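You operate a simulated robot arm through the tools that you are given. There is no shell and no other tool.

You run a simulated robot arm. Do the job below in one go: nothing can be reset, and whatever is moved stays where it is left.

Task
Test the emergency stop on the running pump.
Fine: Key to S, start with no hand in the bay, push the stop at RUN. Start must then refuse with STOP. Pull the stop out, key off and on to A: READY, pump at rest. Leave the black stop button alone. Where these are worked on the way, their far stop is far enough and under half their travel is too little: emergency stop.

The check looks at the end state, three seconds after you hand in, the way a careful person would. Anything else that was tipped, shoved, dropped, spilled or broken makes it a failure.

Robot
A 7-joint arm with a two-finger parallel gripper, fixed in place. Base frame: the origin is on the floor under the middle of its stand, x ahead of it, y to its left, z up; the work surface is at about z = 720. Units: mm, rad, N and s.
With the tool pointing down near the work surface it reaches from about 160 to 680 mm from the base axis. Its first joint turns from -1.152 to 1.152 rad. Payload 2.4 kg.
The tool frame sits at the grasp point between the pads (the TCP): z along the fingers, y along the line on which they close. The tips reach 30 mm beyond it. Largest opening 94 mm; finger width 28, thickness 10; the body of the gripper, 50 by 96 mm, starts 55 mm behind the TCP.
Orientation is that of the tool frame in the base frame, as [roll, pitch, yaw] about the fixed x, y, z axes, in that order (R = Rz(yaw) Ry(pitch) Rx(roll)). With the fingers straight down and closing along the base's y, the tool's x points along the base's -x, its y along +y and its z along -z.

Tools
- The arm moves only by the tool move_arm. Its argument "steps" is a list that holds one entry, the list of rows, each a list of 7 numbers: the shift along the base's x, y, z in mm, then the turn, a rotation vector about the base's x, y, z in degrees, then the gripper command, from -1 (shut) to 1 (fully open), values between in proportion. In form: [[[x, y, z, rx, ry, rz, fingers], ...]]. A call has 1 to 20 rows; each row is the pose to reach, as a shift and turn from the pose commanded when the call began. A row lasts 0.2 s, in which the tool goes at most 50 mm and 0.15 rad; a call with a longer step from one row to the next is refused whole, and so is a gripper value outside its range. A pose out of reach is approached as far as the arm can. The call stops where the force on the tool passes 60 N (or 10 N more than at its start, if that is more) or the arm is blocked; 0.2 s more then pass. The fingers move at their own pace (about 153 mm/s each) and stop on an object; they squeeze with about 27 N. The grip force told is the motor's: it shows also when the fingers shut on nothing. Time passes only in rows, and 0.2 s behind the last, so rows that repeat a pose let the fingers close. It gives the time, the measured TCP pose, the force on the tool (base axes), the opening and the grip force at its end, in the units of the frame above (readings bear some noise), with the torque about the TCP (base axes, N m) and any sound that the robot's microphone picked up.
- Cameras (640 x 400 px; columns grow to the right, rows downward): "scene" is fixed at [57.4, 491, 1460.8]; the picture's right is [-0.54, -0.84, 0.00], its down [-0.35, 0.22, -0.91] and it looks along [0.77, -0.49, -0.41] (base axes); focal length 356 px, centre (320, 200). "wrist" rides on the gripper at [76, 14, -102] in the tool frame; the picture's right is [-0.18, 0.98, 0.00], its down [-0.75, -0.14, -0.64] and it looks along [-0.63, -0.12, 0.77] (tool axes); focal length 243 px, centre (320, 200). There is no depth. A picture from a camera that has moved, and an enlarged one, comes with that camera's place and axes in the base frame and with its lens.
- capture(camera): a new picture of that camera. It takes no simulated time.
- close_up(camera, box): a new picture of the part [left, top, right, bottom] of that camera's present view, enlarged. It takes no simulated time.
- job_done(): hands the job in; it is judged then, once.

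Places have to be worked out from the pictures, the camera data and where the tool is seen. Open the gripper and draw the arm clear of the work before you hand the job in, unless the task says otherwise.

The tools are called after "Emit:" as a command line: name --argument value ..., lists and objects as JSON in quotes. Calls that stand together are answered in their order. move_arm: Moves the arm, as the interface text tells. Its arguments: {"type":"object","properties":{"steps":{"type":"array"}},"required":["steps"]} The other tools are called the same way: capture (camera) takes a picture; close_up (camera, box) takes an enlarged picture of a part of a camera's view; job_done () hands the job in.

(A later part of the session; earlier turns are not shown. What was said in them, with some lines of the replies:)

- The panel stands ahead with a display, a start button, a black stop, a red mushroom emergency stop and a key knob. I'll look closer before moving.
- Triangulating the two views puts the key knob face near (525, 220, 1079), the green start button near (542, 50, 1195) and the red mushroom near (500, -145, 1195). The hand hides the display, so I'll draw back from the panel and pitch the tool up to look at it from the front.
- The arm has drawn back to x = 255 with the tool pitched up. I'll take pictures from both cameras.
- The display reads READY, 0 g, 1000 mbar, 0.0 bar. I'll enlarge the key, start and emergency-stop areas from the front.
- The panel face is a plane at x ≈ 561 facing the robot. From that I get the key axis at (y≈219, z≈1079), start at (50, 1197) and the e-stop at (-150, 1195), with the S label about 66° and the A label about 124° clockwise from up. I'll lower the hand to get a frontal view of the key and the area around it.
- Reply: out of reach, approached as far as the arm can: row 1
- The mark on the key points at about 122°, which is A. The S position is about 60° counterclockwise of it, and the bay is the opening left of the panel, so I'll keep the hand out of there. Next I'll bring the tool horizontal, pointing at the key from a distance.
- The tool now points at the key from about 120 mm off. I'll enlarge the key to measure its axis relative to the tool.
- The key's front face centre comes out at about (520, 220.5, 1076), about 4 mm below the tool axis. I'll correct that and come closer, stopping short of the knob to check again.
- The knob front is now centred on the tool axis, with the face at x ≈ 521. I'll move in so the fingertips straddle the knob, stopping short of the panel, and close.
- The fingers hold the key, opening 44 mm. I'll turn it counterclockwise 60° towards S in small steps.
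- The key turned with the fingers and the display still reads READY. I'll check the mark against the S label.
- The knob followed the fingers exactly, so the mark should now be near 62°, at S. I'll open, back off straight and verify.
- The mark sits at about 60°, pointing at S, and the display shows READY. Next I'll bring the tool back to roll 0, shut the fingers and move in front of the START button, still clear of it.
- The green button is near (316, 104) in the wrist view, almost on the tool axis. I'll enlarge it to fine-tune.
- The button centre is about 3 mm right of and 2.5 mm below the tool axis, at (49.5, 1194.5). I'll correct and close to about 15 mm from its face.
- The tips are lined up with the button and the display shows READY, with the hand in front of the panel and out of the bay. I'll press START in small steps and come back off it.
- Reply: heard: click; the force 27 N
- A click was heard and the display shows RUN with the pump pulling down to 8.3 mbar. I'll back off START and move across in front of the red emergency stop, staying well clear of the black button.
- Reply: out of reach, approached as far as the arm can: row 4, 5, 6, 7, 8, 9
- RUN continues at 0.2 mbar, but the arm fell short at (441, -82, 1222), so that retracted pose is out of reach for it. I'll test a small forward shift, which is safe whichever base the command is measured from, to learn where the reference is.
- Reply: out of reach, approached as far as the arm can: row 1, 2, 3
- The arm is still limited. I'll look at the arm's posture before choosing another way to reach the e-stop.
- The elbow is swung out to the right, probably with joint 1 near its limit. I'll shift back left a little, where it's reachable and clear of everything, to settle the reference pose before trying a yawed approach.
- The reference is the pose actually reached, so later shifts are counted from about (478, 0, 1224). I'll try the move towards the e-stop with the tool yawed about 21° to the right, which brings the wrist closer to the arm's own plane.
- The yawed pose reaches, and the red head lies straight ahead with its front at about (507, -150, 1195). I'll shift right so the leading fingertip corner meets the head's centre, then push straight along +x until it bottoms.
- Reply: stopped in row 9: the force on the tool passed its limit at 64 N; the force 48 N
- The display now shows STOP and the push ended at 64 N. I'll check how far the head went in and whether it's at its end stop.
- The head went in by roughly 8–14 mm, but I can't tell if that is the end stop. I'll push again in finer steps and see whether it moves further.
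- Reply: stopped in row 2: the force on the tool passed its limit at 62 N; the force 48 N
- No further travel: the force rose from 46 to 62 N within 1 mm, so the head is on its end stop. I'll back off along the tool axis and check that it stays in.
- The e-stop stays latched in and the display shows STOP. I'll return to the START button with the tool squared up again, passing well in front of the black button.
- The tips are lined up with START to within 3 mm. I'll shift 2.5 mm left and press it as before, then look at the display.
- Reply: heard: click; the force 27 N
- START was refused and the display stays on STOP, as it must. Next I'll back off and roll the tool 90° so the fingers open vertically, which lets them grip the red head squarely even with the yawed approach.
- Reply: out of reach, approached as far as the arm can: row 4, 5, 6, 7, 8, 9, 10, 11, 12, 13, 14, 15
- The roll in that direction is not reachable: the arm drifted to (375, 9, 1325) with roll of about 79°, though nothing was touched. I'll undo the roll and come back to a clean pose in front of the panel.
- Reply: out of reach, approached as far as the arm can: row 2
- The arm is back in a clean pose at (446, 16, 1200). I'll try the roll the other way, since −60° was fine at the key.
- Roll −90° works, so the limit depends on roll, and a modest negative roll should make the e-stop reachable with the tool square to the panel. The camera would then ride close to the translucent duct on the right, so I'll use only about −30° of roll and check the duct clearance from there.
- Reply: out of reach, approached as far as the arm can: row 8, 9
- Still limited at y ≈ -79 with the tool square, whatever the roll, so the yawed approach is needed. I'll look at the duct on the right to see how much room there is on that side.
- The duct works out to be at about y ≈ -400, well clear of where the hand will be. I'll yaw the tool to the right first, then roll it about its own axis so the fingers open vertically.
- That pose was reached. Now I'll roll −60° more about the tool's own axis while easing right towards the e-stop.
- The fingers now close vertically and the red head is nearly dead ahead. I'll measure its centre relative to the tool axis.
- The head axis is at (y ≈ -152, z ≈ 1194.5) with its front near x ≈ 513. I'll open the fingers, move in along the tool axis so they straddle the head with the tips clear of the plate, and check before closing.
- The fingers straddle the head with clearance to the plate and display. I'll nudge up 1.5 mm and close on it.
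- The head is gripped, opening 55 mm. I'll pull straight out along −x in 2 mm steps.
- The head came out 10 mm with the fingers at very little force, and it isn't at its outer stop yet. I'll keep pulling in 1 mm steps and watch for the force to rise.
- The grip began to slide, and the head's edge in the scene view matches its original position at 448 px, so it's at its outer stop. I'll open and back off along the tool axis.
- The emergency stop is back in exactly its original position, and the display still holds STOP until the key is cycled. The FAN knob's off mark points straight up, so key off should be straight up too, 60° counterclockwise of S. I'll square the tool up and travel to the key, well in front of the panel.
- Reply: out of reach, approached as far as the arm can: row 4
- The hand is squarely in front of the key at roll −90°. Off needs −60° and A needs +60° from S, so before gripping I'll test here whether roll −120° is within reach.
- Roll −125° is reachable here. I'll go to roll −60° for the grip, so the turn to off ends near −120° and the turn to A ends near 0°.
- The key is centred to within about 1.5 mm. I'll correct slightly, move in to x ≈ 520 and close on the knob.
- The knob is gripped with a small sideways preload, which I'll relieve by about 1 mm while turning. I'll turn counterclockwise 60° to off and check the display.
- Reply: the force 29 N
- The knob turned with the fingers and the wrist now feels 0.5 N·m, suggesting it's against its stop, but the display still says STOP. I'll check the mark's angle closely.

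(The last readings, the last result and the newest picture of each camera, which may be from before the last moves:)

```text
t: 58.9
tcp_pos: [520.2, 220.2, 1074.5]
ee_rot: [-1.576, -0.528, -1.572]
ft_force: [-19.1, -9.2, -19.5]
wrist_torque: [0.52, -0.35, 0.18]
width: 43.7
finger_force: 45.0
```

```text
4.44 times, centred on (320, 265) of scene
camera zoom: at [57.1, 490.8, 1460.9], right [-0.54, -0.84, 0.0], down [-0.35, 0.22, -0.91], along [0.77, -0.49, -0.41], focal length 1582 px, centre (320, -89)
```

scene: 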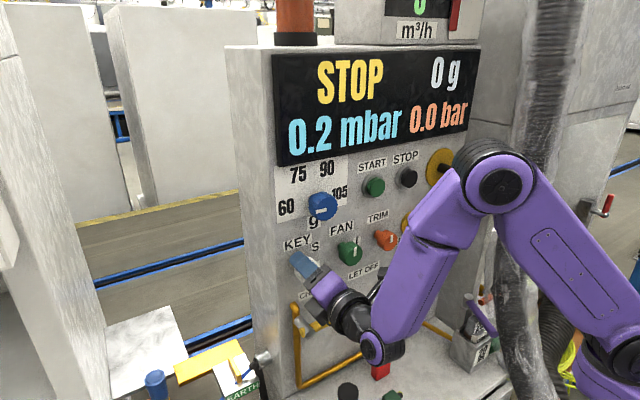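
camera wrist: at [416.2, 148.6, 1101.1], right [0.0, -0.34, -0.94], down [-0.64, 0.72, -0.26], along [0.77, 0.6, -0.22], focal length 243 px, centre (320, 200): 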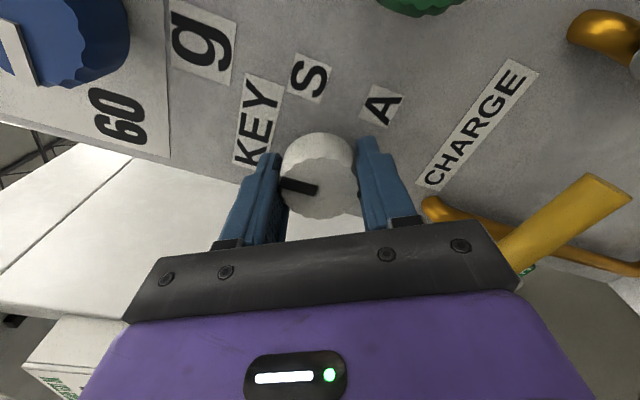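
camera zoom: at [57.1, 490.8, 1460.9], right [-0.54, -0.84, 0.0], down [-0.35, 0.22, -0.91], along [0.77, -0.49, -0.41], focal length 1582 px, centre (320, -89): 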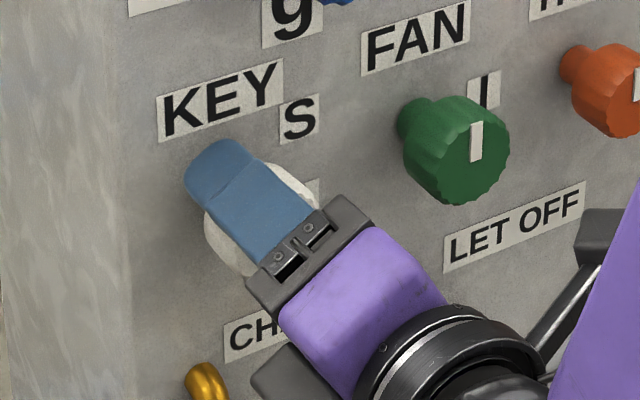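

The mark points at about 0° (straight up, ±3°). I'll hold a moment and press a few degrees further to see whether this is the mechanical stop and whether the display reacts.

Emit:
move_arm --steps '[[[0, 0, 0, -2, 0, 0, -1], [0, 0, 0, -4, 0, 0, -1], [0, 0, 0, -4, 0, 0, -1], [0, 0, 0, -4, 0, 0, -1]]]'

Emit:
capture --camera "scene"

Emit:
close_up --camera "wrist" --box '[220, 70, 420, 230]'

```text
t: 59.9
tcp_pos: [519.6, 220.4, 1075.4]
ee_rot: [-1.575, -0.598, -1.57]
ft_force: [-13.2, -9.9, -21.4]
wrist_torque: [0.85, -0.13, 0.05]
width: 43.8
finger_force: 45.5
```

```text
taken
```

scene: 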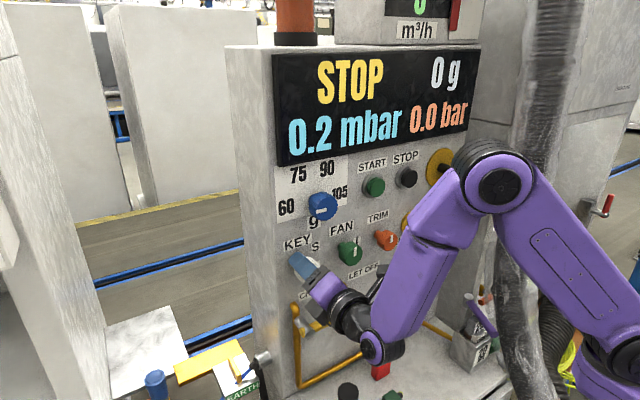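

```text
2.50 times, centred on (320, 150) of wrist
camera zoom: at [416.9, 150.4, 1105.9], right [0.0, -0.4, -0.92], down [-0.64, 0.7, -0.3], along [0.77, 0.59, -0.26], focal length 606 px, centre (320, 325)
```

zoom: 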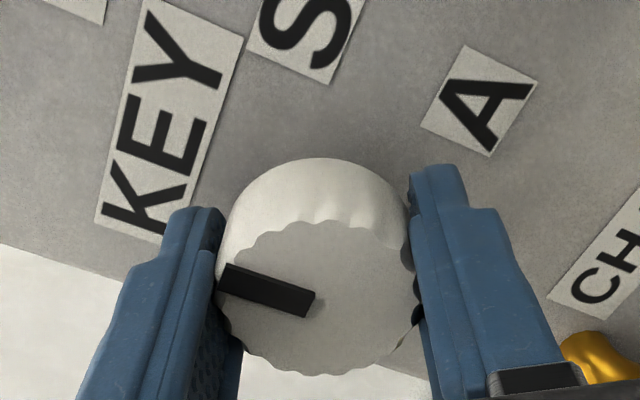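

The torque climbs (0.85 N·m) while the knob no longer follows, so the key is at its off stop. Now I'll turn it clockwise 124° back through S to A, relieving the side force slightly on the way.

Emit:
move_arm --steps '[[[-0.5, -0.2, -0.5, 7.75, 0, 0, -1], [-1, -0.4, -1, 15.5, 0, 0, -1], [-1, -0.4, -1, 23.25, 0, 0, -1], [-1, -0.4, -1, 31, 0, 0, -1], [-1, -0.4, -1, 38.75, 0, 0, -1], [-1, -0.4, -1, 46.5, 0, 0, -1], [-1, -0.4, -1, 54.25, 0, 0, -1], [-1, -0.4, -1, 62, 0, 0, -1], [-1, -0.4, -1, 69.75, 0, 0, -1], [-1, -0.4, -1, 77.5, 0, 0, -1], [-1, -0.4, -1, 85.25, 0, 0, -1], [-1, -0.4, -1, 93, 0, 0, -1], [-1, -0.4, -1, 100.75, 0, 0, -1], [-1, -0.4, -1, 108.5, 0, 0, -1], [-1, -0.4, -1, 116.25, 0, 0, -1], [-1, -0.4, -1, 124, 0, 0, -1], [-1, -0.4, -1, 124, 0, 0, -1]]]'

Emit:
capture --camera "scene"

Emit:
capture --camera "wrist"

```text
t: 63.5
tcp_pos: [519.6, 219.8, 1074.3]
ee_rot: [-0.062, 1.57, -0.067]
ft_force: [10.9, -14.2, 11.7]
wrist_torque: [-0.78, -0.38, 0.26]
width: 44.0
finger_force: 44.7
```

```text
taken
```

scene: 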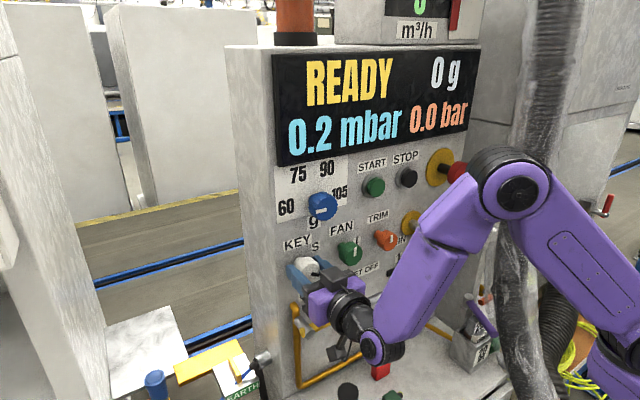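

```text
taken
camera wrist: at [416.7, 235.6, 998.4], right [0.0, 0.98, 0.18], down [-0.64, -0.14, 0.75], along [0.77, -0.12, 0.63], focal length 243 px, centre (320, 200)
```

wrist: 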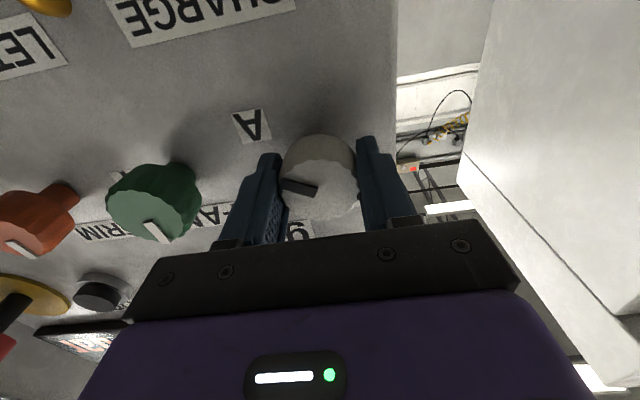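

The display reads READY, and the torque shows the key at its clockwise stop, A. I'll open the fingers and back straight off to verify.

Emit:
move_arm --steps '[[[0, 0, 0, 0, 0, 0, 0.5], [0, 0, 0, 0, 0, 0, 0.5], [0, 0, 0, 0, 0, 0, 0.5], [-20, 0, 0, 0, 0, 0, 0.5], [-50, 0, 0, 0, 0, 0, 0.5], [-90, 0, 0, 0, 0, 0, 0.5], [-120, 0, 0, 0, 0, 0, 0.5], [-120, 0, 0, 0, 0, 0, 0.5]]]'

Emit:
capture --camera "scene"

Emit:
close_up --camera "scene" --box '[270, 220, 370, 310]'

Emit:
close_up --camera "wrist" --box '[200, 40, 400, 200]'

```text
t: 65.3
tcp_pos: [399.1, 221.3, 1074.1]
ee_rot: [-1.788, 1.57, -1.788]
ft_force: [-0.3, -0.3, -0.9]
wrist_torque: [0.01, 0.01, -0.03]
width: 70.7
finger_force: 0.1
```

```text
taken
```

scene: 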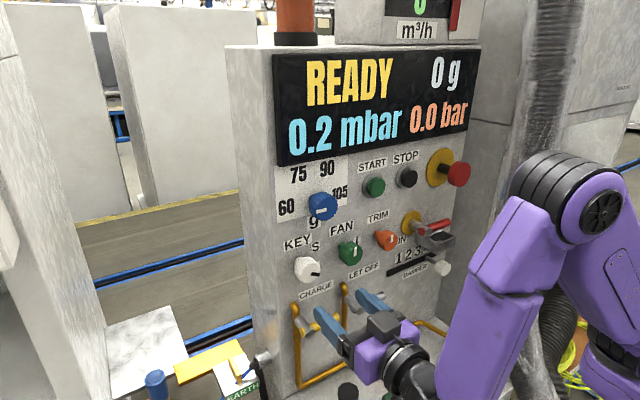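

```text
4.44 times, centred on (320, 265) of scene
camera zoom: at [57.4, 491.0, 1460.8], right [-0.54, -0.84, 0.0], down [-0.35, 0.22, -0.91], along [0.77, -0.49, -0.41], focal length 1582 px, centre (320, -89)
```

zoom: 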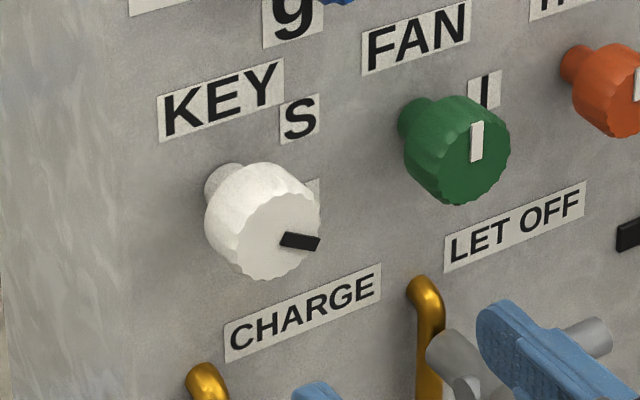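

```text
2.50 times, centred on (300, 120) of wrist
camera zoom: at [296.2, 236.9, 997.5], right [0.0, 0.98, 0.18], down [-0.64, -0.14, 0.75], along [0.77, -0.12, 0.63], focal length 606 px, centre (370, 400)
```

zoom: 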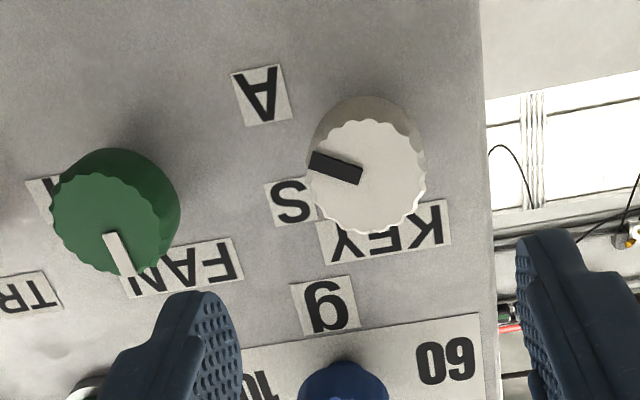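

The key mark sits at A exactly as at the start, READY is shown and the e-stop is out. I'll open the gripper fully and draw the arm clear by retracing the earlier path.

Emit:
move_arm --steps '[[[-25, 0, 0, 0, 0, 0, 1], [-45, -1, 3, 0, 8, 0, 1], [-65, -5, 6, 0, 16, 0, 1], [-85, -9, 9, 0, 24, 0, 1], [-105, -13, 12, 0, 32, 0, 1], [-125, -17, 16, 0, 40, 0, 1], [-135, -17, 40, 0, 40, 0, 1], [-140, -30, 80, 0, 36, 0, 1], [-140, -40, 120, 0, 32, 0, 1], [-140, -50, 160, 0, 28, 0, 1], [-140, -50, 190, 0, 26, 0, 1], [-140, -50, 190, 0, 26, 0, 1]]]'

Emit:
capture --camera "scene"

Emit:
close_up --camera "scene" --box '[260, 140, 500, 290]'

Emit:
capture --camera "wrist"

```text
t: 67.9
tcp_pos: [257.7, 170.8, 1266.4]
ee_rot: [-3.136, 1.117, -3.137]
ft_force: [0.2, 1.0, -0.6]
wrist_torque: [-0.01, 0.02, -0.01]
width: 94.2
finger_force: 0.2
```

```text
taken
```

scene: 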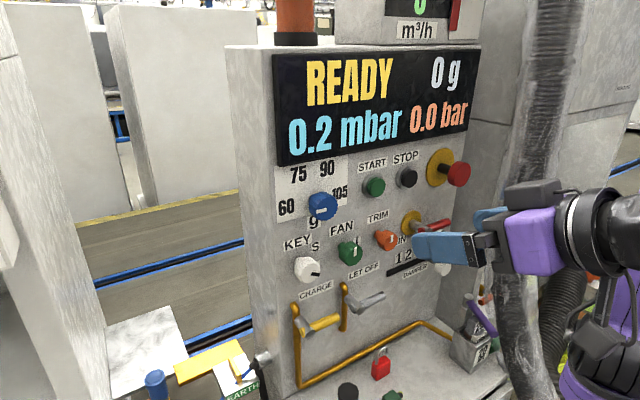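

```text
2.67 times, centred on (380, 215) of scene
camera zoom: at [57.4, 491.0, 1460.8], right [-0.54, -0.84, 0.0], down [-0.35, 0.22, -0.91], along [0.77, -0.49, -0.41], focal length 949 px, centre (160, 160)
```

zoom: 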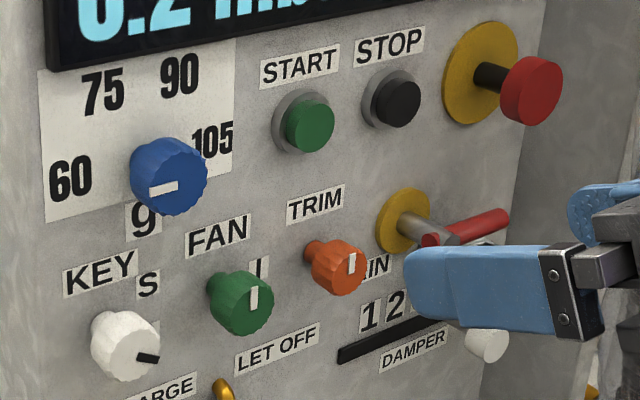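

```text
taken
camera wrist: at [132.4, 185.3, 1243.2], right [0.08, 0.98, 0.16], down [-0.25, -0.14, 0.96], along [0.97, -0.12, 0.23], focal length 243 px, centre (320, 200)
```

wrist: 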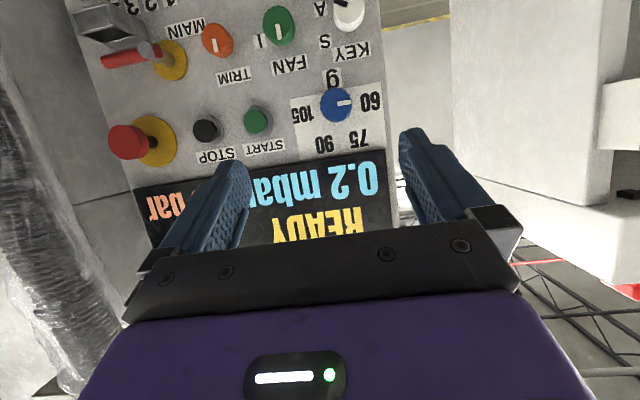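

READY is shown, the key is at A, the e-stop is fully out, and the pump is at rest with the pressure holding at 0.2 mbar. All other controls look as they did at the start, and the arm is clear with the gripper open, so I'm handing in.

Emit:
job_done

```text
The job is handed in.
```

The emergency stop passed its test, and I've handed the job in; no verdict has come back yet. At hand-in the display read READY, the key was at A and the pump was at rest.

1. **Run:** with the key at S and the hand clear of the bay, START brought the display to RUN.
2. **Stop:** I pushed the emergency stop to its end stop during RUN. The display changed to STOP and the button stayed latched in.
3. **Refusal:** pressing START again was refused, and the display stayed on STOP.
4. **Reset:** I pulled the emergency stop back out to its original position. I then turned the key to off and on to A, and READY came up.

- **Off position:** it has no label. I took it as straight up, where the key met its end stop. The display kept showing STOP there and changed to READY once the key was back at A.
- **Pressure:** the display now shows 0.2 mbar instead of the 1000 mbar at the start, because the pump ran. I did not vent it, since the task did not ask for that.

I left the black stop button alone, and the other controls look as they did at the start. The gripper is open and the arm is drawn back from the panel.
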